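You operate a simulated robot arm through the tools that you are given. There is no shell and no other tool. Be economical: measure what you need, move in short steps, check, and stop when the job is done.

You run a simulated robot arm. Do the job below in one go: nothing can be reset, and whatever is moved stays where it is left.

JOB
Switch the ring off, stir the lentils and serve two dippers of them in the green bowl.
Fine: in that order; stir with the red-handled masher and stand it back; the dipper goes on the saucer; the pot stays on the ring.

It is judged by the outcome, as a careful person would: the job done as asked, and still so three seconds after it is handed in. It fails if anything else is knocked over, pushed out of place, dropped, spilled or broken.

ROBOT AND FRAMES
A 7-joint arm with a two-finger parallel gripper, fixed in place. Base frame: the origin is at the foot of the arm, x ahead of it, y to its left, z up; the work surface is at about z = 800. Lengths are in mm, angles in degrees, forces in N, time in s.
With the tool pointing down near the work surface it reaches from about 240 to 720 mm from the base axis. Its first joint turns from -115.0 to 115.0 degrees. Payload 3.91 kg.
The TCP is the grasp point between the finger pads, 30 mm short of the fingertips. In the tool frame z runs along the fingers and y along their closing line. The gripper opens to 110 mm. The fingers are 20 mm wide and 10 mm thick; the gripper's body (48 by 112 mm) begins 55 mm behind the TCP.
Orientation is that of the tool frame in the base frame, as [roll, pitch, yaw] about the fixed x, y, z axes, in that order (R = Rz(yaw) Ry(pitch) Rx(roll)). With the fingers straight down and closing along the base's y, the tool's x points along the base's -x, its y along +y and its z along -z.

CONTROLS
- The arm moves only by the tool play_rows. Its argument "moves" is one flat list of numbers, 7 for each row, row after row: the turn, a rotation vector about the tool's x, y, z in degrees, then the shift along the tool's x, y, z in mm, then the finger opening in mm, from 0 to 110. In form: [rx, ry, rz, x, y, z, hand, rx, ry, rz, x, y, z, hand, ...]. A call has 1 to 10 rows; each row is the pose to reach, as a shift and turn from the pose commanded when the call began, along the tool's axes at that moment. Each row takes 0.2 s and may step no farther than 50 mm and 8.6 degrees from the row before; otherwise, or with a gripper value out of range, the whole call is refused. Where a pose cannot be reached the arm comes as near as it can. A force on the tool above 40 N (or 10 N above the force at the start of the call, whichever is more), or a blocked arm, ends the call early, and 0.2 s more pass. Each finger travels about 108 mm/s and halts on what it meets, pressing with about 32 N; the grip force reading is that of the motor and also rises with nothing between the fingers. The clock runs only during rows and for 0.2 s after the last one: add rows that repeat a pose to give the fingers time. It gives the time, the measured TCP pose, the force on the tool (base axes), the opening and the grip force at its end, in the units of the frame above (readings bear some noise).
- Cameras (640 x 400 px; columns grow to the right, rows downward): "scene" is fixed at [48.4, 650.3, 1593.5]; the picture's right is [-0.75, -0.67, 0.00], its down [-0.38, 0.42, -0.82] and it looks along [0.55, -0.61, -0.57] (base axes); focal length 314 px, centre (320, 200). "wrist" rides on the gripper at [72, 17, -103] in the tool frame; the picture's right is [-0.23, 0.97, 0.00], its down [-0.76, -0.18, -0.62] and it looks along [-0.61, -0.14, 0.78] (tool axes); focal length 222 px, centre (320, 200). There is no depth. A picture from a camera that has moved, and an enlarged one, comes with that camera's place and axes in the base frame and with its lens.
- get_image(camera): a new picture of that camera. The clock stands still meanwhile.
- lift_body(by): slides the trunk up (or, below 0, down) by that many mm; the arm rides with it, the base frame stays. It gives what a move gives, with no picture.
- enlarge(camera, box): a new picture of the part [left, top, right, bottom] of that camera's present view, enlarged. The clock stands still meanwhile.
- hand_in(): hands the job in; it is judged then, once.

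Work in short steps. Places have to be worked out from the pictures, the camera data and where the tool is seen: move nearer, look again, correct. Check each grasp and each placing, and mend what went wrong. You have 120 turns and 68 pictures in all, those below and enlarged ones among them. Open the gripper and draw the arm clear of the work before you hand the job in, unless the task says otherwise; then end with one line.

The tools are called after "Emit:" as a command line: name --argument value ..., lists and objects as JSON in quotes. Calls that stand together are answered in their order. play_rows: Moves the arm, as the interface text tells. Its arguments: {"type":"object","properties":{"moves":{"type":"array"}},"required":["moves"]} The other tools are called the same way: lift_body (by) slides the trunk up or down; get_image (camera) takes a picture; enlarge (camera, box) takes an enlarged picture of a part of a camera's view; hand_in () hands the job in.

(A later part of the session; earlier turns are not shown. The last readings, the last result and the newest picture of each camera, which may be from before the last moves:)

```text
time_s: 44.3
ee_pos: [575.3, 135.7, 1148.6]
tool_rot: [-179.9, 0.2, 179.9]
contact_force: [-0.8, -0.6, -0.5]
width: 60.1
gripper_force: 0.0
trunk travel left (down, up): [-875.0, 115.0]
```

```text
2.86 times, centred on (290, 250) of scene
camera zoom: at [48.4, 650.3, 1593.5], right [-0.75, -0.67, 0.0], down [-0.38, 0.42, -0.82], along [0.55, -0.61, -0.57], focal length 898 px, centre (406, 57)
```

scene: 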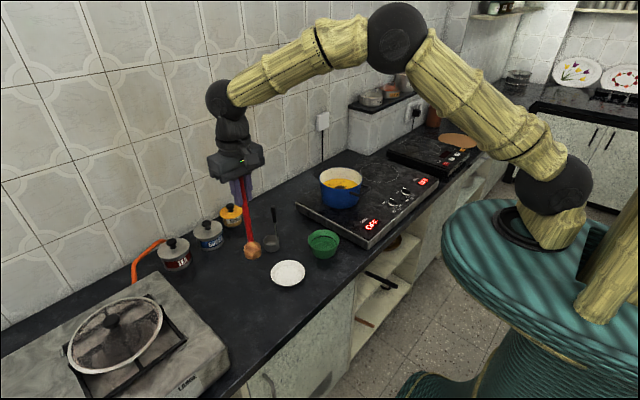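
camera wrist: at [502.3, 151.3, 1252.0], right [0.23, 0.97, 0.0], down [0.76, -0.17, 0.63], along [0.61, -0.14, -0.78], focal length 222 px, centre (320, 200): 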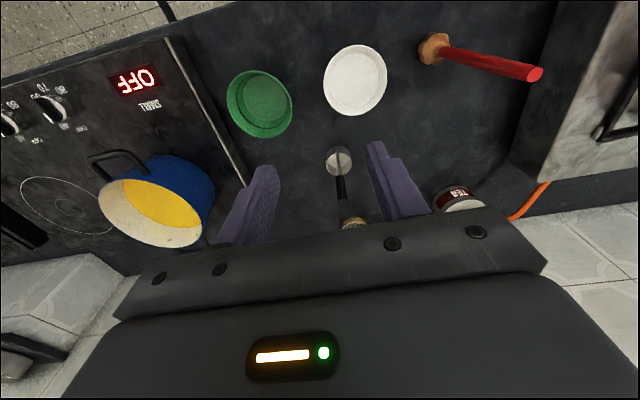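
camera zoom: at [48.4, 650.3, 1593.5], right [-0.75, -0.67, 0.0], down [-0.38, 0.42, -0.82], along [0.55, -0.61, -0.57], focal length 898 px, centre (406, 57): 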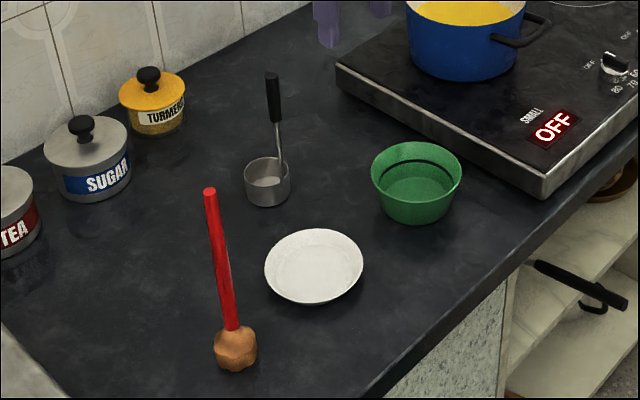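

I zoom in on the dipper from the wrist camera.

Emit:
enlarge --camera "wrist" --box '[290, 120, 410, 240]'

Emit:
enlarge --camera "scene" --box '[250, 190, 310, 250]'

```text
3.33 times, centred on (350, 180) of wrist
camera zoom: at [502.3, 151.3, 1252.0], right [0.23, 0.97, 0.0], down [0.76, -0.17, 0.63], along [0.61, -0.14, -0.78], focal length 740 px, centre (220, 267)
```

zoom: 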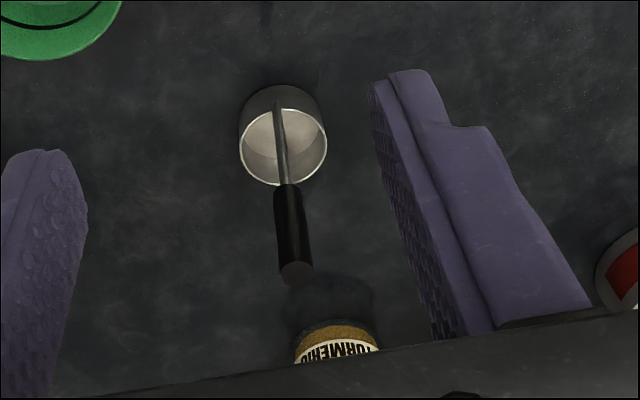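

```text
6.67 times, centred on (280, 220) of scene
camera zoom: at [48.4, 650.3, 1593.5], right [-0.75, -0.67, 0.0], down [-0.38, 0.42, -0.82], along [0.55, -0.61, -0.57], focal length 2095 px, centre (587, 67)
```

zoom: 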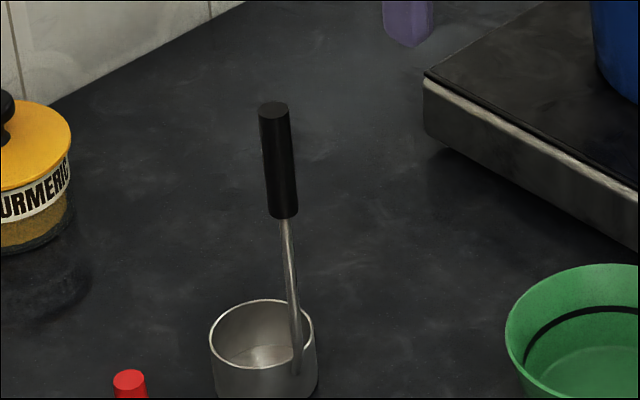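

The dipper handle is vertical at (718, 138), with the black part from z≈924 to 993. The cup centre is at (743, 138), rim ≈ 832, radius ≈ 28. I pitch the tool to about 35° below horizontal so I can grip the handle from the side.

Emit:
play_rows --moves '[0, -8, 0, 0, 0, 0, 60, 0, -16, 0, 0, 0, 0, 60, 0, -24, 0, 0, 0, 0, 60, 0, -32, 0, 0, 0, 0, 60, 0, -40, 0, 0, 0, 0, 60, 0, -48, 0, 0, 0, 0, 60, 0, -55, 0, 0, 0, 0, 60]'

```text
time_s: 45.9
ee_pos: [577.2, 133.7, 1145.3]
tool_rot: [-179.5, 55.4, -179.8]
contact_force: [-0.1, -0.9, 0.5]
width: 59.9
gripper_force: 0.1
trunk travel left (down, up): [-875.0, 115.0]
```

Now I test, empty-handed, whether the wrist can roll about base x for pouring (negative sense).

Emit:
play_rows --moves '[4.88, 0, -6.96, 0, 0, 0, 60, 9.76, 0, -13.92, 0, 0, 0, 60, 14.64, 0, -20.88, 0, 0, 0, 60, 19.52, 0, -27.84, 0, 0, 0, 60, 24.4, 0, -34.8, 0, 0, 0, 60, 29.28, 0, -41.76, 0, 0, 0, 60, 34.16, 0, -48.72, 0, 0, 0, 60, 39.04, 0, -55.68, 0, 0, 0, 60, 43.92, 0, -62.64, 0, 0, 0, 60, 48.8, 0, -69.6, 0, 0, 0, 60]'

```text
time_s: 48.1
ee_pos: [578.5, 138.2, 1149.6]
tool_rot: [-92.9, 5.1, -125.1]
contact_force: [-0.2, -0.9, 0.2]
width: 59.9
gripper_force: 0.0
trunk travel left (down, up): [-875.0, 115.0]
```

85° works, so I test 40° further.

Emit:
play_rows --moves '[4.59, 0, -6.55, 0, 0, 0, 60, 9.18, 0, -13.1, 0, 0, 0, 60, 13.77, 0, -19.65, 0, 0, 0, 60, 18.36, 0, -26.2, 0, 0, 0, 60, 22.96, 0, -32.76, 0, 0, 0, 60]'

```text
time_s: 48.7
ee_pos: [580.5, 160.0, 1177.9]
tool_rot: [-90.0, 1.5, -125.1]
contact_force: [0.2, 0.8, -0.4]
width: 60.0
gripper_force: 0.1
trunk travel left (down, up): [-875.0, 115.0]
stopped in row 3: the arm was blocked; the commanded pose is now the measured one
```

Negative roll is blocked near -88°. I roll back and test the positive sense.

Emit:
play_rows --moves '[-4.88, 0, 6.96, 0, 0, 0, 60, -9.76, 0, 13.92, 0, 0, 0, 60, -14.64, 0, 20.88, 0, 0, 0, 60, -19.52, 0, 27.84, 0, 0, 0, 60, -24.4, 0, 34.8, 0, 0, 0, 60, -29.28, 0, 41.76, 0, 0, 0, 60, -34.16, 0, 48.72, 0, 0, 0, 60, -39.04, 0, 55.68, 0, 0, 0, 60, -43.92, 0, 62.64, 0, 0, 0, 60, -48.8, 0, 69.6, 0, 0, 0, 60]'

Emit:
play_rows --moves '[-4.88, 0, 6.96, 0, 0, 0, 60, -9.76, 0, 13.92, 0, 0, 0, 60, -14.64, 0, 20.88, 0, 0, 0, 60, -19.52, 0, 27.84, 0, 0, 0, 60, -24.4, 0, 34.8, 0, 0, 0, 60, -29.28, 0, 41.76, 0, 0, 0, 60, -34.16, 0, 48.72, 0, 0, 0, 60, -39.04, 0, 55.68, 0, 0, 0, 60, -43.92, 0, 62.64, 0, 0, 0, 60, -48.8, 0, 69.6, 0, 0, 0, 60]'

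Emit:
play_rows --moves '[-4.59, 0, 6.55, 0, 0, 0, 60, -9.18, 0, 13.1, 0, 0, 0, 60, -13.77, 0, 19.65, 0, 0, 0, 60, -18.36, 0, 26.2, 0, 0, 0, 60]'

```text
time_s: 50.9
ee_pos: [581.4, 157.5, 1177.2]
tool_rot: [-173.3, 55.6, -174.7]
contact_force: [0.4, -1.5, 0.2]
width: 59.9
gripper_force: 0.1
trunk travel left (down, up): [-875.0, 115.0]
```

```text
time_s: 53.1
ee_pos: [579.8, 158.2, 1177.8]
tool_rot: [94.4, 7.8, 125.3]
contact_force: [-0.4, -0.7, 0.3]
width: 59.9
gripper_force: 0.1
trunk travel left (down, up): [-875.0, 115.0]
```

```text
time_s: 54.1
ee_pos: [580.5, 159.4, 1177.7]
tool_rot: [75.5, -18.1, 127.5]
contact_force: [0.3, 0.1, 0.0]
width: 59.8
gripper_force: 0.1
trunk travel left (down, up): [-875.0, 115.0]
```

Positive roll works to about +114°. I roll back to upright (−114°).

Emit:
play_rows --moves '[4.88, 0, -6.96, 0, 0, 0, 60, 9.76, 0, -13.92, 0, 0, 0, 60, 14.64, 0, -20.88, 0, 0, 0, 60, 19.52, 0, -27.84, 0, 0, 0, 60, 24.4, 0, -34.8, 0, 0, 0, 60, 29.28, 0, -41.76, 0, 0, 0, 60, 34.16, 0, -48.72, 0, 0, 0, 60, 39.04, 0, -55.68, 0, 0, 0, 60, 43.92, 0, -62.64, 0, 0, 0, 60, 48.8, 0, -69.6, 0, 0, 0, 60]'

Emit:
play_rows --moves '[4.59, 0, -6.55, 0, 0, 0, 60, 9.18, 0, -13.1, 0, 0, 0, 60, 13.77, 0, -19.65, 0, 0, 0, 60, 16.6, 0, -23.7, 0, 0, 0, 60]'

```text
time_s: 56.3
ee_pos: [579.2, 160.7, 1177.0]
tool_rot: [136.7, 47.1, 145.8]
contact_force: [-0.9, -1.2, 0.5]
width: 59.9
gripper_force: 0.1
trunk travel left (down, up): [-875.0, 115.0]
```

```text
time_s: 57.3
ee_pos: [579.9, 158.1, 1177.2]
tool_rot: [-178.0, 55.8, -178.5]
contact_force: [1.0, 0.6, -0.8]
width: 60.2
gripper_force: 0.0
trunk travel left (down, up): [-875.0, 115.0]
```

The tool is nearly upright again. I fix the small residual roll and descend to handle height in front of the dipper.

Emit:
play_rows --moves '[-1.1, 0, 1.6, 33, -4, 27, 60, -1.1, 0, 1.6, 67, -8, 55, 60, -1.1, 0, 1.6, 100, -12, 82, 60, -1.1, 0, 1.6, 133, -16, 110, 60, -1.1, 0, 1.6, 166.6, -20, 137.4, 60, -1.1, 0, 1.6, 166.6, -20, 137.4, 60]'

Emit:
get_image --camera "wrist"

Emit:
get_image --camera "scene"

```text
time_s: 58.7
ee_pos: [595.0, 134.7, 963.1]
tool_rot: [178.2, 55.9, 178.6]
contact_force: [-0.9, 0.9, -0.2]
width: 60.0
gripper_force: 0.1
trunk travel left (down, up): [-875.0, 115.0]
```

```text
26 pictures are left
camera wrist: at [468.5, 150.3, 962.1], right [0.13, 0.97, 0.21], down [-0.09, -0.2, 0.98], along [0.99, -0.14, 0.06], focal length 222 px, centre (320, 200)
```

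wrist: 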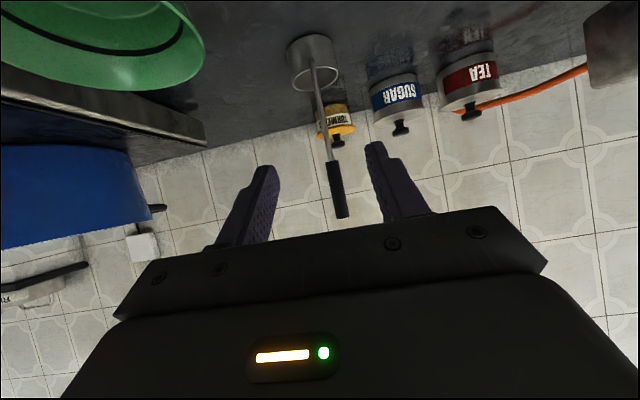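

```text
25 pictures are left
```

scene: 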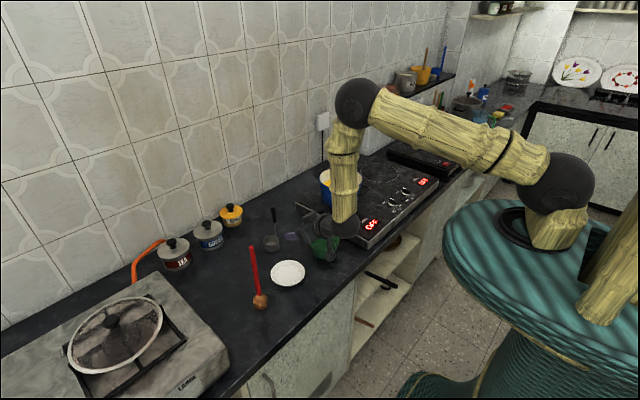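

The handle sits between the fingers' planes at y≈137. I advance 122 mm in +x so it lies between the pads.

Emit:
play_rows --moves '[0, 0, 0, -18, 0.5, 26, 60, 0, 0, 0, -36, 1, 52, 60, 0, 0, 0, -54, 1.5, 78, 60, 0, 0, 0, -68, 2, 101, 60, 0, 0, 0, -68, 2, 101, 60]'

Emit:
enlarge --camera "scene" --box '[220, 160, 360, 270]'

Emit:
get_image --camera "wrist"

```text
time_s: 59.9
ee_pos: [722.5, 137.5, 962.3]
tool_rot: [178.3, 55.8, 178.5]
contact_force: [-0.4, 0.4, -0.3]
width: 59.8
gripper_force: 0.1
trunk travel left (down, up): [-875.0, 115.0]
```

```text
3.64 times, centred on (290, 215) of scene
camera zoom: at [48.4, 650.3, 1593.5], right [-0.75, -0.67, 0.0], down [-0.38, 0.42, -0.82], along [0.55, -0.61, -0.57], focal length 1143 px, centre (429, 146)
```

zoom: 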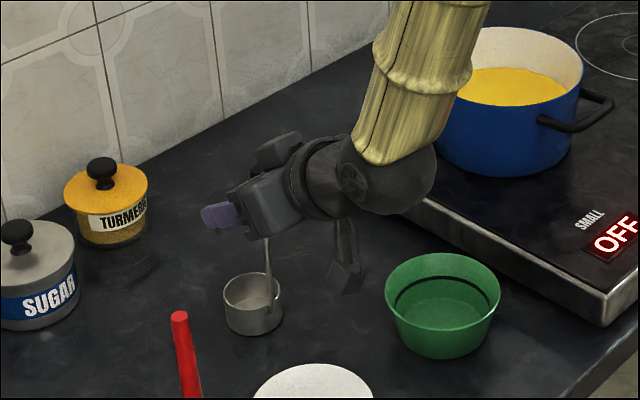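

```text
23 pictures are left
camera wrist: at [596.3, 153.7, 962.7], right [0.13, 0.97, 0.21], down [-0.09, -0.19, 0.98], along [0.99, -0.14, 0.06], focal length 222 px, centre (320, 200)
```

wrist: 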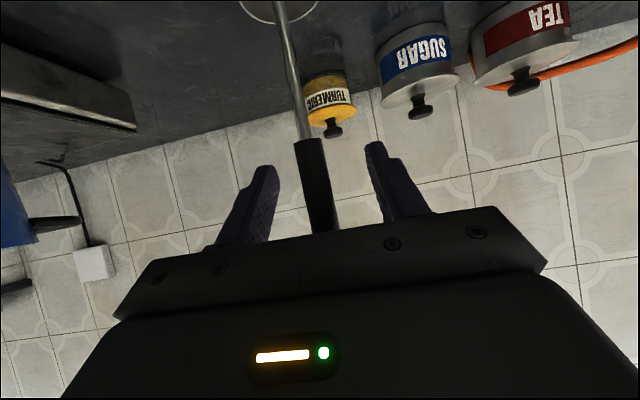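

The handle is between the pads. I close.

Emit:
play_rows --moves '[0, 0, 0, 0, 0, 0, 40, 0, 0, 0, 0, 0, 0, 20, 0, 0, 0, 0, 0, 0, 2, 0, 0, 0, 0, 0, 0, 2]'

```text
time_s: 60.9
ee_pos: [721.7, 137.2, 963.4]
tool_rot: [178.2, 55.9, 178.5]
contact_force: [-0.8, -1.3, 1.1]
width: 14.2
gripper_force: 31.7
trunk travel left (down, up): [-875.0, 115.0]
```

The handle is gripped at width 14.2. I lift it, drawing back a little in x.

Emit:
play_rows --moves '[0, 0, 0, -16.6, 0, -11.2, 2, 0, 0, 0, -45, 0, -42, 2, 0, 0, 0, -75, 0, -75, 2, 0, 0, 0, -105, 0, -108, 2, 0, 0, 0, -133.8, 0, -141, 2, 0, 0, 0, -133.8, 0, -141, 2]'

Emit:
get_image --camera "scene"

```text
time_s: 62.3
ee_pos: [679.8, 133.8, 1149.8]
tool_rot: [178.2, 55.7, 178.5]
contact_force: [0.1, 0.9, -1.8]
width: 14.3
gripper_force: 32.2
trunk travel left (down, up): [-875.0, 115.0]
```

```text
22 pictures are left
```

scene: 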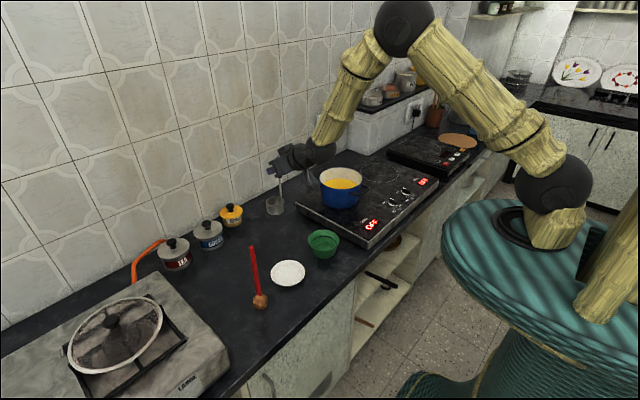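

The dipper came up cleanly. While it is still empty, I move to a candidate pouring stance, turning the azimuth by -75° at a point front-left of the hob, to check that the pour roll is possible there.

Emit:
play_rows --moves '[6.2, 0, 4.22, 13.2, -11.9, -15.8, 2, 12.4, 0, 8.44, 26.4, -23.8, -31.6, 2, 18.6, 0, 12.66, 39.6, -35.7, -47.4, 2, 24.8, 0, 16.88, 52.8, -47.6, -63.2, 2, 31, 0, 21.1, 66, -59.5, -79, 2, 37.2, 0, 25.32, 79.2, -71.4, -94.8, 2, 43.4, 0, 29.54, 92.4, -83.3, -110.6, 2, 49.6, 0, 33.76, 105.6, -95.2, -126.4, 2, 55.8, 0, 37.98, 118.8, -107.1, -142.2, 2, 62, 0, 42.2, 132, -119, -158, 2]'

```text
time_s: 64.5
ee_pos: [475.3, 13.5, 1130.3]
tool_rot: [179.5, 54.8, 104.3]
contact_force: [0.4, -0.7, -1.3]
width: 13.8
gripper_force: 31.9
trunk travel left (down, up): [-875.0, 115.0]
```

The stance is reachable. Now the roll test to +119° at this height, still empty.

Emit:
play_rows --moves '[-4.9, 0, 6.94, 0, 0, 0, 2, -9.8, 0, 13.88, 0, 0, 0, 2, -14.7, 0, 20.82, 0, 0, 0, 2, -19.6, 0, 27.76, 0, 0, 0, 2, -24.5, 0, 34.7, 0, 0, 0, 2, -29.4, 0, 41.64, 0, 0, 0, 2, -34.3, 0, 48.58, 0, 0, 0, 2, -39.2, 0, 55.52, 0, 0, 0, 2, -44.1, 0, 62.46, 0, 0, 0, 2, -49, 0, 69.4, 0, 0, 0, 2]'

Emit:
play_rows --moves '[-4.9, 0, 6.94, 0, 0, 0, 2, -9.8, 0, 13.88, 0, 0, 0, 2, -14.7, 0, 20.82, 0, 0, 0, 2, -19.6, 0, 27.76, 0, 0, 0, 2]'

Emit:
get_image --camera "scene"

```text
time_s: 66.7
ee_pos: [474.7, 15.7, 1131.1]
tool_rot: [92.6, 3.8, 50.2]
contact_force: [-0.6, 0.5, -0.6]
width: 13.9
gripper_force: 32.4
trunk travel left (down, up): [-875.0, 115.0]
```

```text
time_s: 67.7
ee_pos: [475.8, 15.2, 1129.1]
tool_rot: [72.1, -23.7, 54.0]
contact_force: [0.4, -1.1, -2.2]
width: 14.0
gripper_force: 32.3
trunk travel left (down, up): [-875.0, 115.0]
```

```text
21 pictures are left
```

scene: 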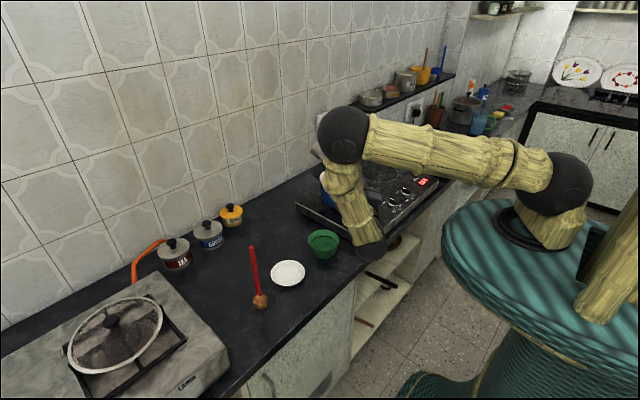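

The pour roll is possible here to 119°. I roll back upright.

Emit:
play_rows --moves '[4.9, 0, -6.94, 0, 0, 0, 2, 9.8, 0, -13.88, 0, 0, 0, 2, 14.7, 0, -20.82, 0, 0, 0, 2, 19.6, 0, -27.76, 0, 0, 0, 2, 24.5, 0, -34.7, 0, 0, 0, 2, 29.4, 0, -41.64, 0, 0, 0, 2, 34.3, 0, -48.58, 0, 0, 0, 2, 39.2, 0, -55.52, 0, 0, 0, 2, 44.1, 0, -62.46, 0, 0, 0, 2, 49, 0, -69.4, 0, 0, 0, 2]'

Emit:
play_rows --moves '[4.9, 0, -6.94, 0, 0, 0, 2, 9.8, 0, -13.88, 0, 0, 0, 2, 14.7, 0, -20.82, 0, 0, 0, 2, 19.6, 0, -27.76, 0, 0, 0, 2]'

```text
time_s: 69.9
ee_pos: [476.2, 15.9, 1128.4]
tool_rot: [130.3, 42.5, 66.4]
contact_force: [1.4, -1.7, -0.6]
width: 14.1
gripper_force: 31.4
trunk travel left (down, up): [-875.0, 115.0]
```

```text
time_s: 70.9
ee_pos: [475.2, 16.8, 1129.1]
tool_rot: [179.6, 54.8, 104.6]
contact_force: [0.8, 0.1, -1.9]
width: 13.9
gripper_force: 32.2
trunk travel left (down, up): [-875.0, 115.0]
```

It is upright again. I move over the pot, turning the azimuth by +60°.

Emit:
play_rows --moves '[-4.9, 0, -3.46, -16.5, 14.6, 20, 2, -9.8, 0, -6.92, -33, 29.2, 40, 2, -14.7, 0, -10.38, -49.5, 43.8, 60, 2, -19.6, 0, -13.84, -66, 58.4, 80, 2, -24.5, 0, -17.3, -82.5, 73, 100, 2, -29.4, 0, -20.76, -99, 87.6, 120, 2, -34.3, 0, -24.22, -115.5, 102.2, 140, 2, -39.2, 0, -27.68, -132, 116.8, 160, 2, -44.1, 0, -31.14, -148.5, 131.4, 180, 2, -49, 0, -34.6, -165.5, 146.2, 200, 2]'

Emit:
get_image --camera "wrist"

Emit:
enlarge --camera "scene" --box '[270, 110, 400, 230]'

```text
time_s: 73.1
ee_pos: [685.8, -200.5, 1146.2]
tool_rot: [179.7, 55.0, 164.7]
contact_force: [0.3, -0.2, -0.3]
width: 13.8
gripper_force: 31.4
trunk travel left (down, up): [-875.0, 115.0]
```

```text
20 pictures are left
camera wrist: at [568.8, -152.6, 1146.6], right [0.38, 0.91, 0.19], down [-0.12, -0.16, 0.98], along [0.92, -0.39, 0.05], focal length 222 px, centre (320, 200)
```

wrist: 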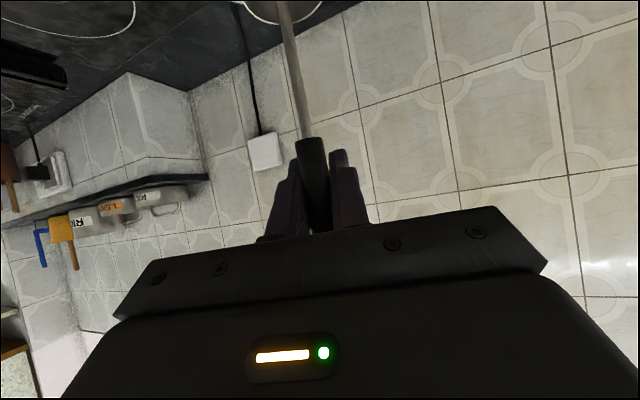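

```text
3.33 times, centred on (335, 170) of scene
camera zoom: at [48.4, 650.3, 1593.5], right [-0.75, -0.67, 0.0], down [-0.38, 0.42, -0.82], along [0.55, -0.61, -0.57], focal length 1047 px, centre (270, 300)
```

zoom: 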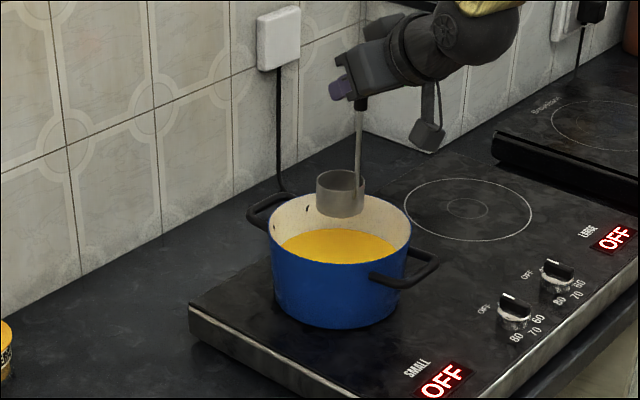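

The cup hangs over the pot's centre, and I estimate the lentil surface at about 907. I lower the cup gently into the lentils.

Emit:
play_rows --moves '[0, 0, 0, 18, -1, 10, 2, 0, 0, 0, 34, -1, 21, 2, 0, 0, 0, 50, -1, 32, 2, 0, 0, 0, 62, -1, 41, 2, 0, 0, 0, 72, -1, 48, 2, 0, 0, 0, 80, -1, 54, 2, 0, 0, 0, 86, -1, 58, 2, 0, 0, 0, 92, -1, 62, 2, 0, 0, 0, 92, -1, 62, 2]'

Emit:
enlarge --camera "scene" --box '[300, 140, 380, 220]'

```text
time_s: 75.1
ee_pos: [680.3, -197.3, 1038.4]
tool_rot: [179.7, 55.0, 164.7]
contact_force: [-0.7, 1.0, -1.5]
width: 14.0
gripper_force: 32.0
trunk travel left (down, up): [-875.0, 115.0]
```

```text
5.00 times, centred on (340, 180) of scene
camera zoom: at [48.4, 650.3, 1593.5], right [-0.75, -0.67, 0.0], down [-0.38, 0.42, -0.82], along [0.55, -0.61, -0.57], focal length 1571 px, centre (220, 300)
```

zoom: 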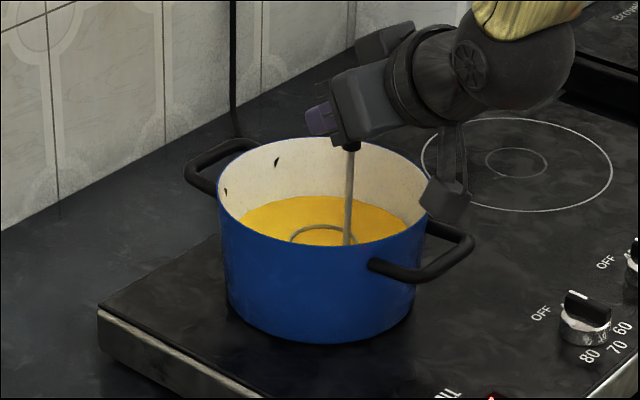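

The rim is level with the surface and yellow shows inside. I dip 6 mm deeper to make sure it fills, watching the force.

Emit:
play_rows --moves '[0, 0, 0, 2, 0, 1, 2, 0, 0, 0, 4, 0, 2.4, 2, 0, 0, 0, 5.5, 0, 3.6, 2, 0, 0, 0, 5.5, 0, 3.6, 2, 0, 0, 0, 5.5, 0, 3.6, 2]'

Emit:
enlarge --camera "scene" --box '[300, 140, 380, 220]'

```text
time_s: 76.3
ee_pos: [680.2, -198.1, 1032.5]
tool_rot: [179.7, 55.1, 164.7]
contact_force: [0.2, 0.7, -2.1]
width: 14.1
gripper_force: 31.3
trunk travel left (down, up): [-875.0, 115.0]
```

```text
5.00 times, centred on (340, 180) of scene
camera zoom: at [48.4, 650.3, 1593.5], right [-0.75, -0.67, 0.0], down [-0.38, 0.42, -0.82], along [0.55, -0.61, -0.57], focal length 1571 px, centre (220, 300)
```

zoom: 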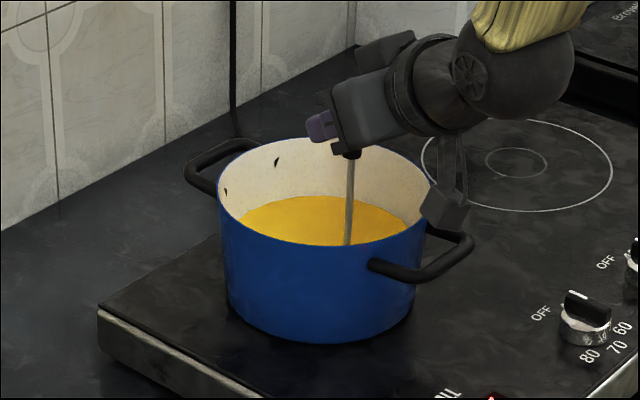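

The cup is submerged. I lift slowly and level to above the rim, and pause.

Emit:
play_rows --moves '[0, 0, 0, -4, 0, -3, 2, 0, 0, 0, -12, 0, -8.5, 2, 0, 0, 0, -23, 0, -16, 2, 0, 0, 0, -36, 0, -25, 2, 0, 0, 0, -52, 0, -36.5, 2, 0, 0, 0, -69, 0, -48.5, 2, 0, 0, 0, -85, 0, -60, 2, 0, 0, 0, -97, 0, -68, 2, 0, 0, 0, -102, 0, -72, 2, 0, 0, 0, -102, 0, -72, 2]'

Emit:
enlarge --camera "scene" --box '[290, 130, 380, 220]'

```text
time_s: 78.5
ee_pos: [681.1, -197.1, 1157.7]
tool_rot: [179.7, 55.1, 164.7]
contact_force: [-0.6, -0.3, -2.1]
width: 13.7
gripper_force: 32.2
trunk travel left (down, up): [-875.0, 115.0]
```

```text
4.44 times, centred on (335, 175) of scene
camera zoom: at [48.4, 650.3, 1593.5], right [-0.75, -0.67, 0.0], down [-0.38, 0.42, -0.82], along [0.55, -0.61, -0.57], focal length 1396 px, centre (253, 311)
```

zoom: 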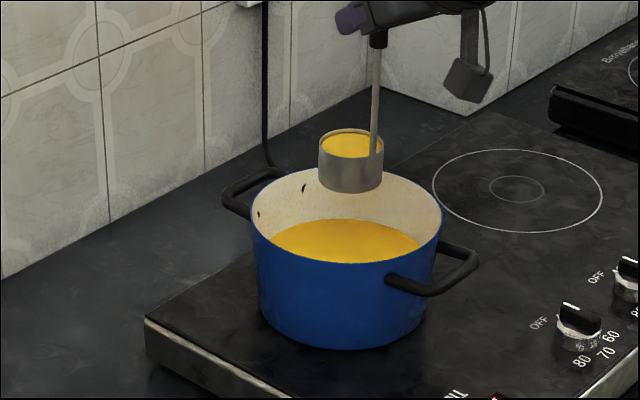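

The cup is full and level. I carry it smoothly to the bowl with the azimuth turn.

Emit:
play_rows --moves '[1.96, 0, 1.38, 4.6, 7.7, -6, 2, 6.38, 0, 4.47, 15.1, 25.1, -19.3, 2, 12.28, 0, 8.6, 29, 48.3, -37.2, 2, 18.66, 0, 13.07, 44.2, 73.4, -56.5, 2, 24.55, 0, 17.2, 58.1, 96.5, -74.4, 2, 30.44, 0, 21.33, 72, 119.7, -92.3, 2, 36.83, 0, 25.8, 87.2, 144.8, -111.6, 2, 42.72, 0, 29.93, 101.1, 168, -129.5, 2, 47.14, 0, 33.02, 111.6, 185.4, -142.8, 2, 49.1, 0, 34.4, 116.2, 193.1, -148.8, 2]'

Emit:
enlarge --camera "scene" --box '[270, 130, 390, 270]'

```text
time_s: 80.7
ee_pos: [548.0, 36.3, 1147.9]
tool_rot: [179.9, 54.9, 104.8]
contact_force: [-0.2, 0.2, -0.5]
width: 13.9
gripper_force: 32.0
trunk travel left (down, up): [-875.0, 115.0]
```

```text
2.86 times, centred on (330, 200) of scene
camera zoom: at [48.4, 650.3, 1593.5], right [-0.75, -0.67, 0.0], down [-0.38, 0.42, -0.82], along [0.55, -0.61, -0.57], focal length 898 px, centre (291, 200)
```

zoom: 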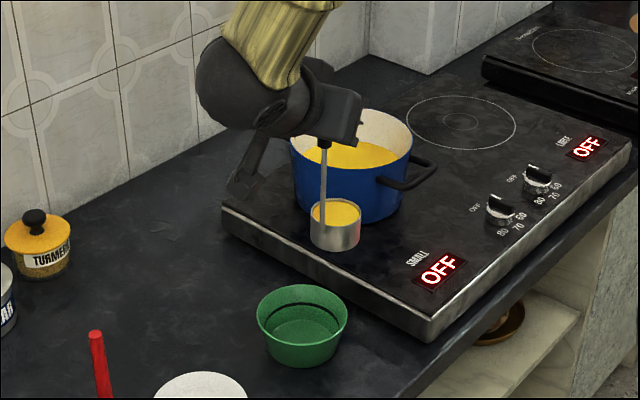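

The bowl is confirmed at (595, 24) and the cup is still full. I lower to pouring height.

Emit:
play_rows --moves '[0, 0, 0, 8, 0.3, 5, 2, 0, 0, 0, 24, 0.8, 16, 2, 0, 0, 0, 44, 1.3, 30, 2, 0, 0, 0, 64, 1.8, 44, 2, 0, 0, 0, 81, 2.2, 56, 2, 0, 0, 0, 89, 2.4, 61, 2, 0, 0, 0, 89, 2.4, 61, 2]'

Emit:
enlarge --camera "scene" --box '[270, 150, 390, 270]'

```text
time_s: 82.3
ee_pos: [552.5, 39.9, 1040.0]
tool_rot: [179.9, 54.9, 104.8]
contact_force: [0.5, 0.6, -0.8]
width: 13.8
gripper_force: 31.7
trunk travel left (down, up): [-875.0, 115.0]
```

```text
3.33 times, centred on (330, 210) of scene
camera zoom: at [48.4, 650.3, 1593.5], right [-0.75, -0.67, 0.0], down [-0.38, 0.42, -0.82], along [0.55, -0.61, -0.57], focal length 1047 px, centre (287, 167)
```

zoom: 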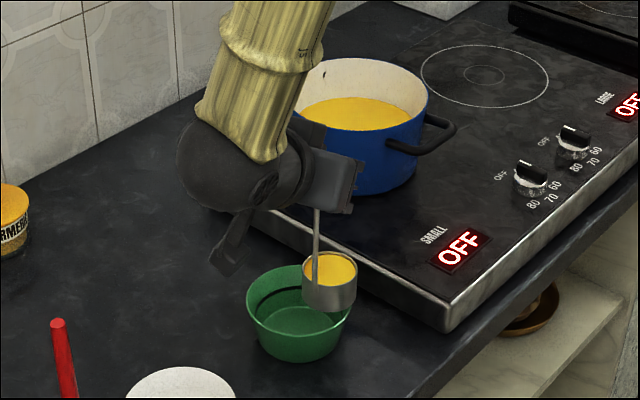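

The cup is intact. Its lip will first run over at small tilt, so I shift 28 mm toward the bowl centre while starting to tip, then pour with the lip kept over the bowl.

Emit:
play_rows --moves '[0, 0, 0, 1, 12, 1, 2, -3.45, 0, 4.91, 2.5, 28, 1.7, 2, -6.9, 0, 9.82, 4.9, 28, 3.5, 2, -10.35, 0, 14.72, 7.4, 28, 5.2, 2, -13.8, 0, 19.63, 9.8, 18.7, 6.9, 2, -17.25, 0, 24.54, 14.7, 5, 10.4, 2, -20.7, 0, 29.45, 20.5, -7.7, 14.4, 2, -24.15, 0, 34.36, 28.6, -20, 20.1, 2, -27.6, 0, 39.26, 36.8, -32, 25.9, 2, -31.05, 0, 44.17, 46.6, -42.7, 32.8, 2]'

Emit:
enlarge --camera "scene" --box '[270, 150, 390, 270]'

```text
time_s: 84.5
ee_pos: [509.2, 31.3, 982.6]
tool_rot: [112.5, 28.6, 55.9]
contact_force: [-0.5, -0.3, -1.0]
width: 13.6
gripper_force: 32.0
trunk travel left (down, up): [-875.0, 115.0]
```

```text
3.33 times, centred on (330, 210) of scene
camera zoom: at [48.4, 650.3, 1593.5], right [-0.75, -0.67, 0.0], down [-0.38, 0.42, -0.82], along [0.55, -0.61, -0.57], focal length 1047 px, centre (287, 167)
```

zoom: 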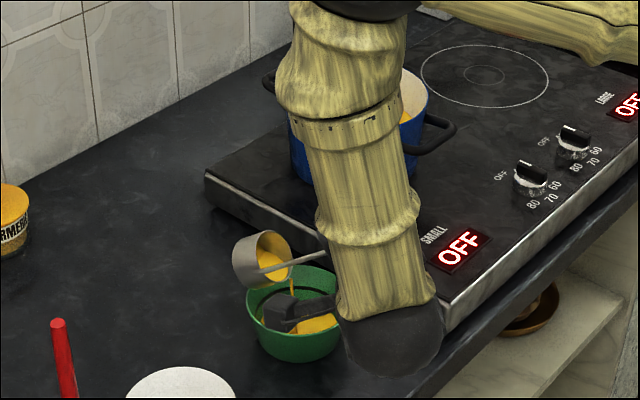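

The lentils are flowing into the bowl. I continue the tilt to 114°.

Emit:
play_rows --moves '[-3.45, 0, 4.91, -0.3, -16.3, -0.2, 2, -6.9, 0, 9.82, -0.4, -31.2, -0.2, 2, -10.35, 0, 14.72, 0.9, -46.2, 0.6, 2, -13.8, 0, 19.63, 2.9, -60.5, 2, 2, -17.25, 0, 24.54, 5.3, -73.2, 3.8, 2, -20.7, 0, 29.45, 7.8, -83.4, 5.5, 2, -24.15, 0, 34.36, 8.8, -88.6, 6.3, 2, -27.6, 0, 39.26, 9.7, -91.5, 6.8, 2, -31.05, 0, 44.17, 10.3, -91, 7.3, 2, -34.5, 0, 49.08, 11.7, -89.8, 8.2, 2]'

Emit:
play_rows --moves '[0, 0, 0, 0, 0, 0, 2, 0, 0, 0, 0, 0, 0, 2, 0, 0, 0, 0, 0, 0, 2, 0, 0, 0, 0, 0, 0, 2, 0, 0, 0, 0, 0, 0, 2]'

Emit:
enlarge --camera "scene" --box '[270, 150, 390, 270]'

```text
time_s: 86.7
ee_pos: [470.3, 17.5, 903.3]
tool_rot: [75.5, -19.5, 52.6]
contact_force: [-0.3, 0.2, -1.3]
width: 13.7
gripper_force: 32.0
trunk travel left (down, up): [-875.0, 115.0]
```

```text
time_s: 87.9
ee_pos: [469.7, 17.5, 902.9]
tool_rot: [75.6, -19.4, 52.6]
contact_force: [0.0, 0.0, -0.7]
width: 13.8
gripper_force: 32.2
trunk travel left (down, up): [-875.0, 115.0]
```

```text
3.33 times, centred on (330, 210) of scene
camera zoom: at [48.4, 650.3, 1593.5], right [-0.75, -0.67, 0.0], down [-0.38, 0.42, -0.82], along [0.55, -0.61, -0.57], focal length 1047 px, centre (287, 167)
```

zoom: 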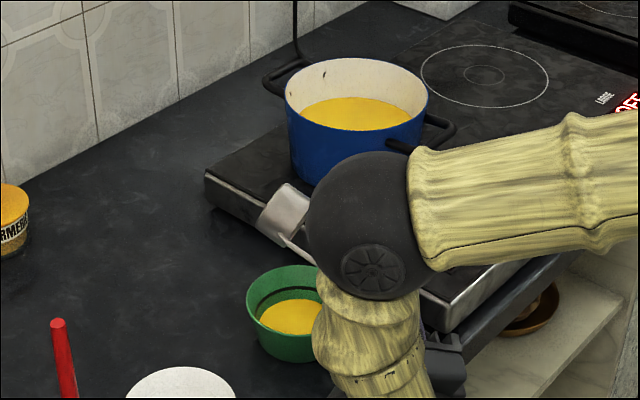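

The first dipper is in the bowl with no spill visible. I roll back while rising, keeping the cup over the bowl.

Emit:
play_rows --moves '[4.6, 0, -6.54, 8.3, 22.9, 5.9, 2, 9.2, 0, -13.08, 16.7, 45.7, 11.7, 2, 13.8, 0, -19.62, 27.2, 67.4, 19.2, 2, 18.4, 0, -26.16, 37.6, 83.5, 26.4, 2, 23, 0, -32.7, 47.8, 94.4, 33.6, 2, 27.6, 0, -39.24, 60.3, 104.1, 42.5, 2, 32.2, 0, -45.78, 72.7, 108.3, 51.1, 2, 36.8, 0, -52.32, 85.7, 112.1, 60.2, 2, 41.4, 0, -58.86, 97.1, 111.5, 68.2, 2, 46, 0, -65.4, 106.1, 106.6, 74.6, 2]'

Emit:
play_rows --moves '[4.6, 0, -6.54, 0, 4, 0, 2, 9.2, 0, -13.08, 0, 8, 0, 2, 13.8, 0, -19.62, 0, 10, 0, 2, 18.4, 0, -26.16, 0, 10, 0, 2, 19.55, 0, -27.8, 0, 10, 0, 2]'

Emit:
enlarge --camera "scene" --box '[250, 130, 410, 290]'

```text
time_s: 90.1
ee_pos: [544.4, 38.5, 1052.7]
tool_rot: [130.5, 42.6, 66.4]
contact_force: [0.1, -0.4, -1.3]
width: 14.0
gripper_force: 31.4
trunk travel left (down, up): [-875.0, 115.0]
```

```text
time_s: 91.3
ee_pos: [549.4, 40.2, 1056.1]
tool_rot: [180.0, 54.8, 104.8]
contact_force: [-0.5, 0.2, -1.0]
width: 13.9
gripper_force: 32.3
trunk travel left (down, up): [-875.0, 115.0]
```

```text
2.50 times, centred on (330, 210) of scene
camera zoom: at [48.4, 650.3, 1593.5], right [-0.75, -0.67, 0.0], down [-0.38, 0.42, -0.82], along [0.55, -0.61, -0.57], focal length 786 px, centre (295, 175)
```

zoom: 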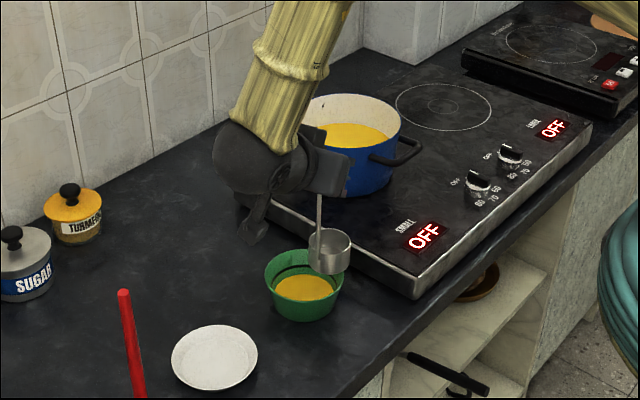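

The dipper is empty and clean. I go back to the pot for the second scoop.

Emit:
play_rows --moves '[0, 0, 0, -38.8, 0, -27.3, 2, 0, 0, 0, -77.7, 0, -54.6, 2, -6.14, 0, -4.3, -97.4, 8.2, -28.1, 2, -12.28, 0, -8.6, -117, 16.5, -1.7, 2, -18.4, 0, -12.9, -136.7, 24.7, 24.8, 2, -24.55, 0, -17.2, -156.3, 33, 51.2, 2, -30.7, 0, -21.5, -176, 41.2, 77.7, 2, -36.8, 0, -25.8, -195.7, 49.5, 104.2, 2, -43, 0, -30.1, -215.3, 57.7, 130.6, 2, -49.1, 0, -34.4, -235, 66, 157.1, 2]'

Emit:
play_rows --moves '[0, 0, 0, 0, 0, 0, 2]'

```text
time_s: 93.5
ee_pos: [682.3, -203.6, 1159.0]
tool_rot: [179.5, 54.9, 164.4]
contact_force: [0.9, -1.9, 0.4]
width: 13.8
gripper_force: 31.8
trunk travel left (down, up): [-875.0, 115.0]
```

```text
time_s: 93.9
ee_pos: [681.6, -202.0, 1159.8]
tool_rot: [179.7, 54.9, 164.5]
contact_force: [0.7, 0.2, -0.7]
width: 13.6
gripper_force: 31.8
trunk travel left (down, up): [-875.0, 115.0]
```

I lower for the second scoop to TCP ≈ 1029, since the level should have dropped about 3 mm.

Emit:
play_rows --moves '[0, 0, 0, 20, 1, 14, 2, 0, 0, 0, 45, 2, 31.5, 2, 0, 0, 0, 65, 2, 45.5, 2, 0, 0, 0, 80, 2, 56, 2, 0, 0, 0, 90, 2, 63, 2, 0, 0, 0, 98, 2, 68.6, 2, 0, 0, 0, 103, 2, 72, 2, 0, 0, 0, 105.5, 2, 73.9, 2, 0, 0, 0, 107, 2, 75, 2, 0, 0, 0, 107, 2, 75, 2]'

Emit:
enlarge --camera "scene" --box '[300, 140, 380, 220]'

```text
time_s: 96.1
ee_pos: [681.0, -192.8, 1028.8]
tool_rot: [179.8, 55.1, 164.6]
contact_force: [-1.0, 0.4, -2.3]
width: 14.0
gripper_force: 32.1
trunk travel left (down, up): [-875.0, 115.0]
```

```text
5.00 times, centred on (340, 180) of scene
camera zoom: at [48.4, 650.3, 1593.5], right [-0.75, -0.67, 0.0], down [-0.38, 0.42, -0.82], along [0.55, -0.61, -0.57], focal length 1571 px, centre (220, 300)
```

zoom: 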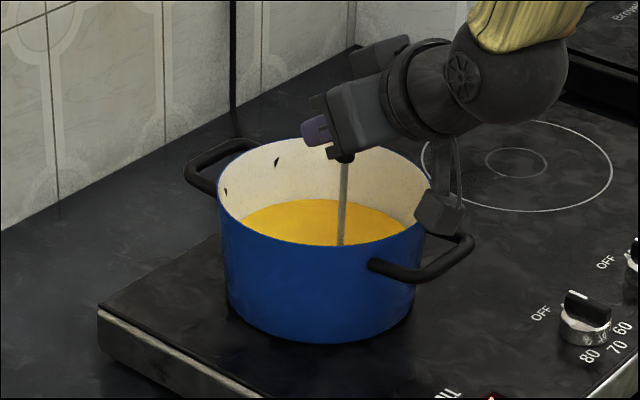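

The cup is submerged again with no contact. I lift slowly to about z 1157.

Emit:
play_rows --moves '[0, 0, 0, -4, 0, -3, 2, 0, 0, 0, -12, 0, -8.5, 2, 0, 0, 0, -23, 0, -16, 2, 0, 0, 0, -36, 0, -25, 2, 0, 0, 0, -52, 0, -36.5, 2, 0, 0, 0, -69, 0, -48.5, 2, 0, 0, 0, -86, 0, -60.5, 2, 0, 0, 0, -99, 0, -69.5, 2, 0, 0, 0, -105, 0, -73.8, 2, 0, 0, 0, -105, 0, -73.8, 2]'

Emit:
enlarge --camera "scene" --box '[290, 130, 380, 220]'

```text
time_s: 98.3
ee_pos: [679.5, -194.5, 1157.8]
tool_rot: [179.7, 55.0, 164.7]
contact_force: [0.6, -0.1, -0.7]
width: 14.0
gripper_force: 32.3
trunk travel left (down, up): [-875.0, 115.0]
```

```text
4.44 times, centred on (335, 175) of scene
camera zoom: at [48.4, 650.3, 1593.5], right [-0.75, -0.67, 0.0], down [-0.38, 0.42, -0.82], along [0.55, -0.61, -0.57], focal length 1396 px, centre (253, 311)
```

zoom: 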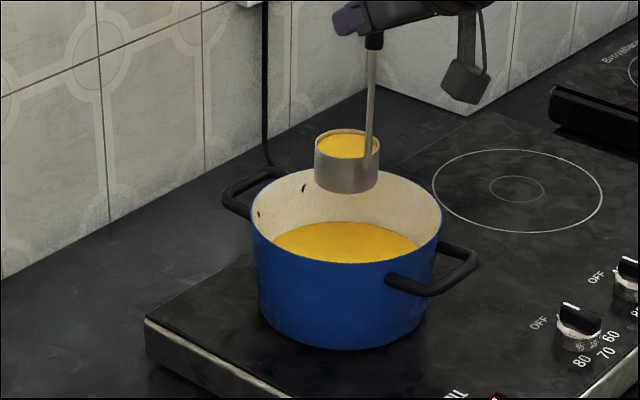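

The second cup is full. I carry it to the bowl with the same smooth motion.

Emit:
play_rows --moves '[1.96, 0, 1.38, 4.6, 7.6, -6, 2, 6.38, 0, 4.47, 15.1, 24.7, -19.3, 2, 12.28, 0, 8.6, 29, 47.6, -37.2, 2, 18.66, 0, 13.07, 44.2, 72.4, -56.5, 2, 24.55, 0, 17.2, 58.1, 95.2, -74.4, 2, 30.44, 0, 21.33, 72, 118, -92.3, 2, 36.83, 0, 25.8, 87.2, 142.8, -111.6, 2, 42.72, 0, 29.93, 101.1, 165.6, -129.5, 2, 47.14, 0, 33.02, 111.6, 182.8, -142.8, 2, 49.1, 0, 34.4, 116.2, 190.4, -148.8, 2]'

Emit:
play_rows --moves '[0, 0, 0, 8, 0.3, 5, 2, 0, 0, 0, 24, 0.8, 16, 2, 0, 0, 0, 44, 1.3, 30, 2, 0, 0, 0, 64, 1.8, 44, 2, 0, 0, 0, 81, 2.2, 56, 2, 0, 0, 0, 89, 2.4, 61, 2, 0, 0, 0, 89, 2.4, 61, 2]'

Emit:
enlarge --camera "scene" --box '[270, 150, 390, 270]'

```text
time_s: 100.5
ee_pos: [548.1, 36.4, 1148.1]
tool_rot: [179.8, 55.0, 104.7]
contact_force: [-0.2, -0.1, -1.0]
width: 14.1
gripper_force: 31.9
trunk travel left (down, up): [-875.0, 115.0]
```

```text
time_s: 102.1
ee_pos: [551.6, 39.3, 1039.0]
tool_rot: [179.6, 54.8, 104.5]
contact_force: [0.1, -0.3, -1.2]
width: 14.1
gripper_force: 32.4
trunk travel left (down, up): [-875.0, 115.0]
```

```text
3.33 times, centred on (330, 210) of scene
camera zoom: at [48.4, 650.3, 1593.5], right [-0.75, -0.67, 0.0], down [-0.38, 0.42, -0.82], along [0.55, -0.61, -0.57], focal length 1047 px, centre (287, 167)
```

zoom: 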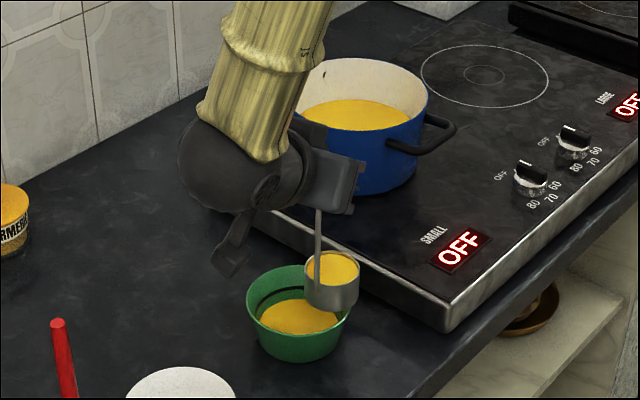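

The pose is the same as before, so I repeat the same pour.

Emit:
play_rows --moves '[0, 0, 0, 1, 12, 1, 2, -3.45, 0, 4.91, 2.5, 28, 1.7, 2, -6.9, 0, 9.82, 4.9, 28, 3.5, 2, -10.35, 0, 14.72, 7.4, 28, 5.2, 2, -13.8, 0, 19.63, 9.8, 18.7, 6.9, 2, -17.25, 0, 24.54, 14.7, 5, 10.4, 2, -20.7, 0, 29.45, 20.5, -7.7, 14.4, 2, -24.15, 0, 34.36, 28.6, -20, 20.1, 2, -27.6, 0, 39.26, 36.8, -32, 25.9, 2, -31.05, 0, 44.17, 46.6, -42.7, 32.8, 2]'

Emit:
play_rows --moves '[-3.45, 0, 4.91, -0.3, -16.3, -0.2, 2, -6.9, 0, 9.82, -0.4, -31.2, -0.2, 2, -10.35, 0, 14.72, 0.9, -46.2, 0.6, 2, -13.8, 0, 19.63, 2.9, -60.5, 2, 2, -17.25, 0, 24.54, 5.3, -73.2, 3.8, 2, -20.7, 0, 29.45, 7.8, -83.4, 5.5, 2, -24.15, 0, 34.36, 8.8, -88.6, 6.3, 2, -27.6, 0, 39.26, 9.7, -91.5, 6.8, 2, -31.05, 0, 44.17, 10.3, -91, 7.3, 2, -34.5, 0, 49.08, 11.7, -89.8, 8.2, 2]'

Emit:
play_rows --moves '[0, 0, 0, 0, 0, 0, 2, 0, 0, 0, 0, 0, 0, 2, 0, 0, 0, 0, 0, 0, 2, 0, 0, 0, 0, 0, 0, 2, 0, 0, 0, 0, 0, 0, 2, 0, 0, 0, 0, 0, 0, 2, 0, 0, 0, 0, 0, 0, 2]'

Emit:
play_rows --moves '[4.6, 0, -6.54, 8.3, 22.9, 5.9, 2, 9.2, 0, -13.08, 16.7, 45.7, 11.7, 2, 13.8, 0, -19.62, 27.2, 67.4, 19.2, 2, 18.4, 0, -26.16, 37.6, 83.5, 26.4, 2, 23, 0, -32.7, 47.8, 94.4, 33.6, 2, 27.6, 0, -39.24, 60.3, 104.1, 42.5, 2, 32.2, 0, -45.78, 72.7, 108.3, 51.1, 2, 36.8, 0, -52.32, 85.7, 112.1, 60.2, 2, 41.4, 0, -58.86, 97.1, 111.5, 68.2, 2, 46, 0, -65.4, 106.1, 106.6, 74.6, 2]'

Emit:
play_rows --moves '[4.6, 0, -6.54, 0, 4, 0, 2, 9.2, 0, -13.08, 0, 8, 0, 2, 13.8, 0, -19.62, 0, 10, 0, 2, 18.4, 0, -26.16, 0, 10, 0, 2, 19.55, 0, -27.8, 0, 10, 0, 2]'

Emit:
enlarge --camera "scene" --box '[240, 140, 400, 320]'

```text
time_s: 104.3
ee_pos: [513.1, 29.4, 980.0]
tool_rot: [112.5, 28.5, 56.0]
contact_force: [-0.2, 0.7, -0.6]
width: 13.7
gripper_force: 31.4
trunk travel left (down, up): [-875.0, 115.0]
```

```text
time_s: 106.5
ee_pos: [471.2, 17.7, 900.9]
tool_rot: [75.6, -19.5, 52.6]
contact_force: [-0.4, -0.5, -1.7]
width: 13.8
gripper_force: 32.1
trunk travel left (down, up): [-875.0, 115.0]
```

```text
time_s: 108.1
ee_pos: [470.6, 16.6, 901.8]
tool_rot: [75.5, -19.7, 52.4]
contact_force: [0.1, -0.3, -0.6]
width: 13.7
gripper_force: 31.6
trunk travel left (down, up): [-875.0, 115.0]
```

```text
time_s: 110.3
ee_pos: [546.3, 38.3, 1050.8]
tool_rot: [130.5, 42.6, 66.5]
contact_force: [0.2, 0.4, -1.1]
width: 13.8
gripper_force: 32.0
trunk travel left (down, up): [-875.0, 115.0]
```

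```text
time_s: 111.5
ee_pos: [552.4, 38.2, 1057.1]
tool_rot: [179.8, 54.8, 104.7]
contact_force: [0.7, -0.8, 0.0]
width: 13.5
gripper_force: 31.9
trunk travel left (down, up): [-875.0, 115.0]
```

```text
2.22 times, centred on (320, 230) of scene
camera zoom: at [48.4, 650.3, 1593.5], right [-0.75, -0.67, 0.0], down [-0.38, 0.42, -0.82], along [0.55, -0.61, -0.57], focal length 698 px, centre (320, 133)
```

zoom: 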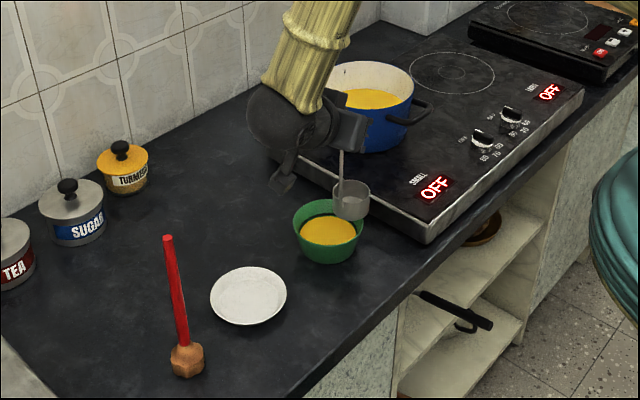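

Two dippers are in the bowl, the pot has not moved, and no spill is visible. I rotate the azimuth back in place so the gripper stays clear of the masher.

Emit:
play_rows --moves '[-6.15, 0, -4.34, -4, 0, -3, 2, -12.3, 0, -8.68, -8, 0, -6, 2, -18.45, 0, -13.02, -12, 0, -8, 2, -24.6, 0, -17.36, -16, 0, -11, 2, -30.75, 0, -21.7, -20, 0, -14, 2, -36.9, 0, -26.04, -24, 0, -17, 2, -43.05, 0, -30.38, -28, 0, -20, 2, -49.2, 0, -34.72, -32, 0, -22, 2, -55.35, 0, -39.06, -34, 0, -24, 2, -61.5, 0, -43.4, -34, 0, -24, 2]'

Emit:
enlarge --camera "scene" --box '[220, 120, 400, 320]'

```text
time_s: 113.7
ee_pos: [551.3, 39.9, 1099.3]
tool_rot: [179.9, 55.0, -179.9]
contact_force: [0.8, 0.1, 0.1]
width: 13.9
gripper_force: 32.6
trunk travel left (down, up): [-875.0, 115.0]
```

```text
2.00 times, centred on (310, 220) of scene
camera zoom: at [48.4, 650.3, 1593.5], right [-0.75, -0.67, 0.0], down [-0.38, 0.42, -0.82], along [0.55, -0.61, -0.57], focal length 628 px, centre (340, 160)
```

zoom: 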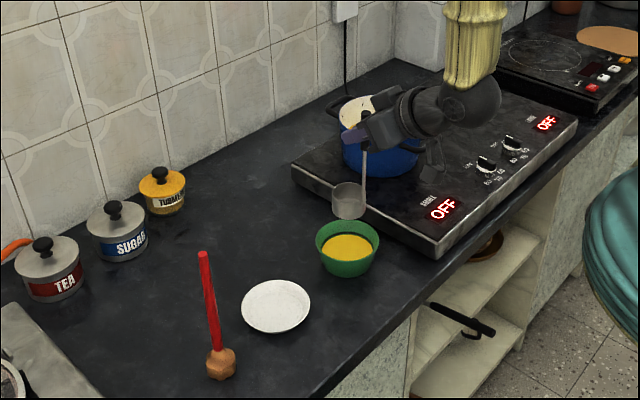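

All is in order. I move the dipper over the saucer at (605, 193).

Emit:
play_rows --moves '[0, 0, 0, 6.3, 31, 12, 2, 0, 0, 0, 12.6, 62, 24, 2, 0, 0, 0, 19, 93, 36, 2, 0, 0, 0, 25, 124, 48, 2, 0, 0, 0, 31.3, 153, 59.8, 2, 0, 0, 0, 31.3, 153, 59.8, 2]'

Emit:
enlarge --camera "scene" --box '[220, 170, 360, 310]'

```text
time_s: 115.1
ee_pos: [580.8, 195.2, 1040.5]
tool_rot: [-179.9, 55.0, -179.8]
contact_force: [0.6, -0.3, -1.0]
width: 14.0
gripper_force: 32.0
trunk travel left (down, up): [-875.0, 115.0]
```

```text
2.86 times, centred on (290, 240) of scene
camera zoom: at [48.4, 650.3, 1593.5], right [-0.75, -0.67, 0.0], down [-0.38, 0.42, -0.82], along [0.55, -0.61, -0.57], focal length 898 px, centre (406, 86)
```

zoom: 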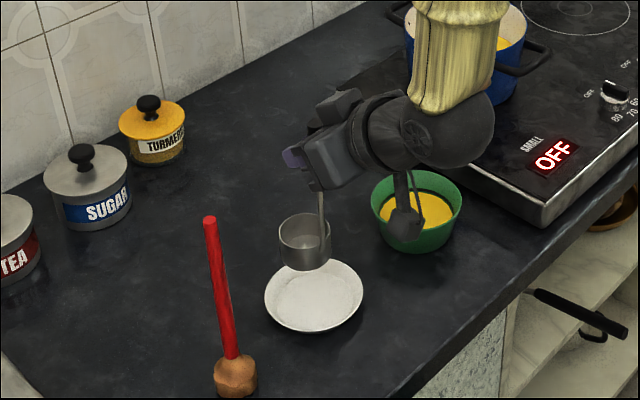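

The dipper is aligned over the saucer centre. I lower to a few millimetres above it.

Emit:
play_rows --moves '[0, 0, 0, 14, -0.5, 10, 2, 0, 0, 0, 30, -1, 21, 2, 0, 0, 0, 43, -1, 30, 2, 0, 0, 0, 50, -1, 35, 2, 0, 0, 0, 53.2, -1, 37.3, 2, 0, 0, 0, 53.2, -1, 37.3, 2]'

Emit:
enlarge --camera "scene" --box '[240, 220, 340, 310]'

```text
time_s: 116.5
ee_pos: [579.8, 192.8, 974.5]
tool_rot: [-180.0, 55.1, -179.8]
contact_force: [0.3, 0.5, -0.3]
width: 13.8
gripper_force: 32.0
trunk travel left (down, up): [-875.0, 115.0]
```

```text
4.44 times, centred on (290, 265) of scene
camera zoom: at [48.4, 650.3, 1593.5], right [-0.75, -0.67, 0.0], down [-0.38, 0.42, -0.82], along [0.55, -0.61, -0.57], focal length 1396 px, centre (453, -89)
```

zoom: 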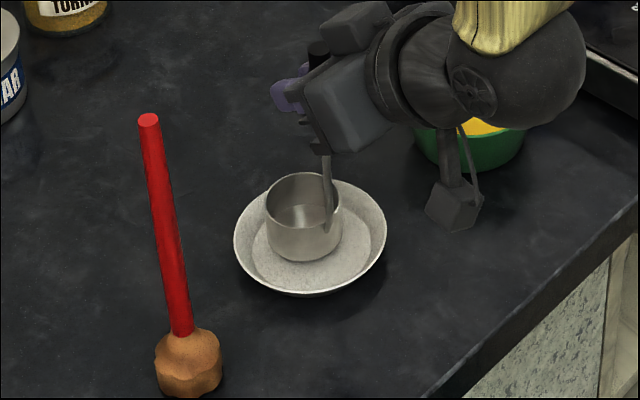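

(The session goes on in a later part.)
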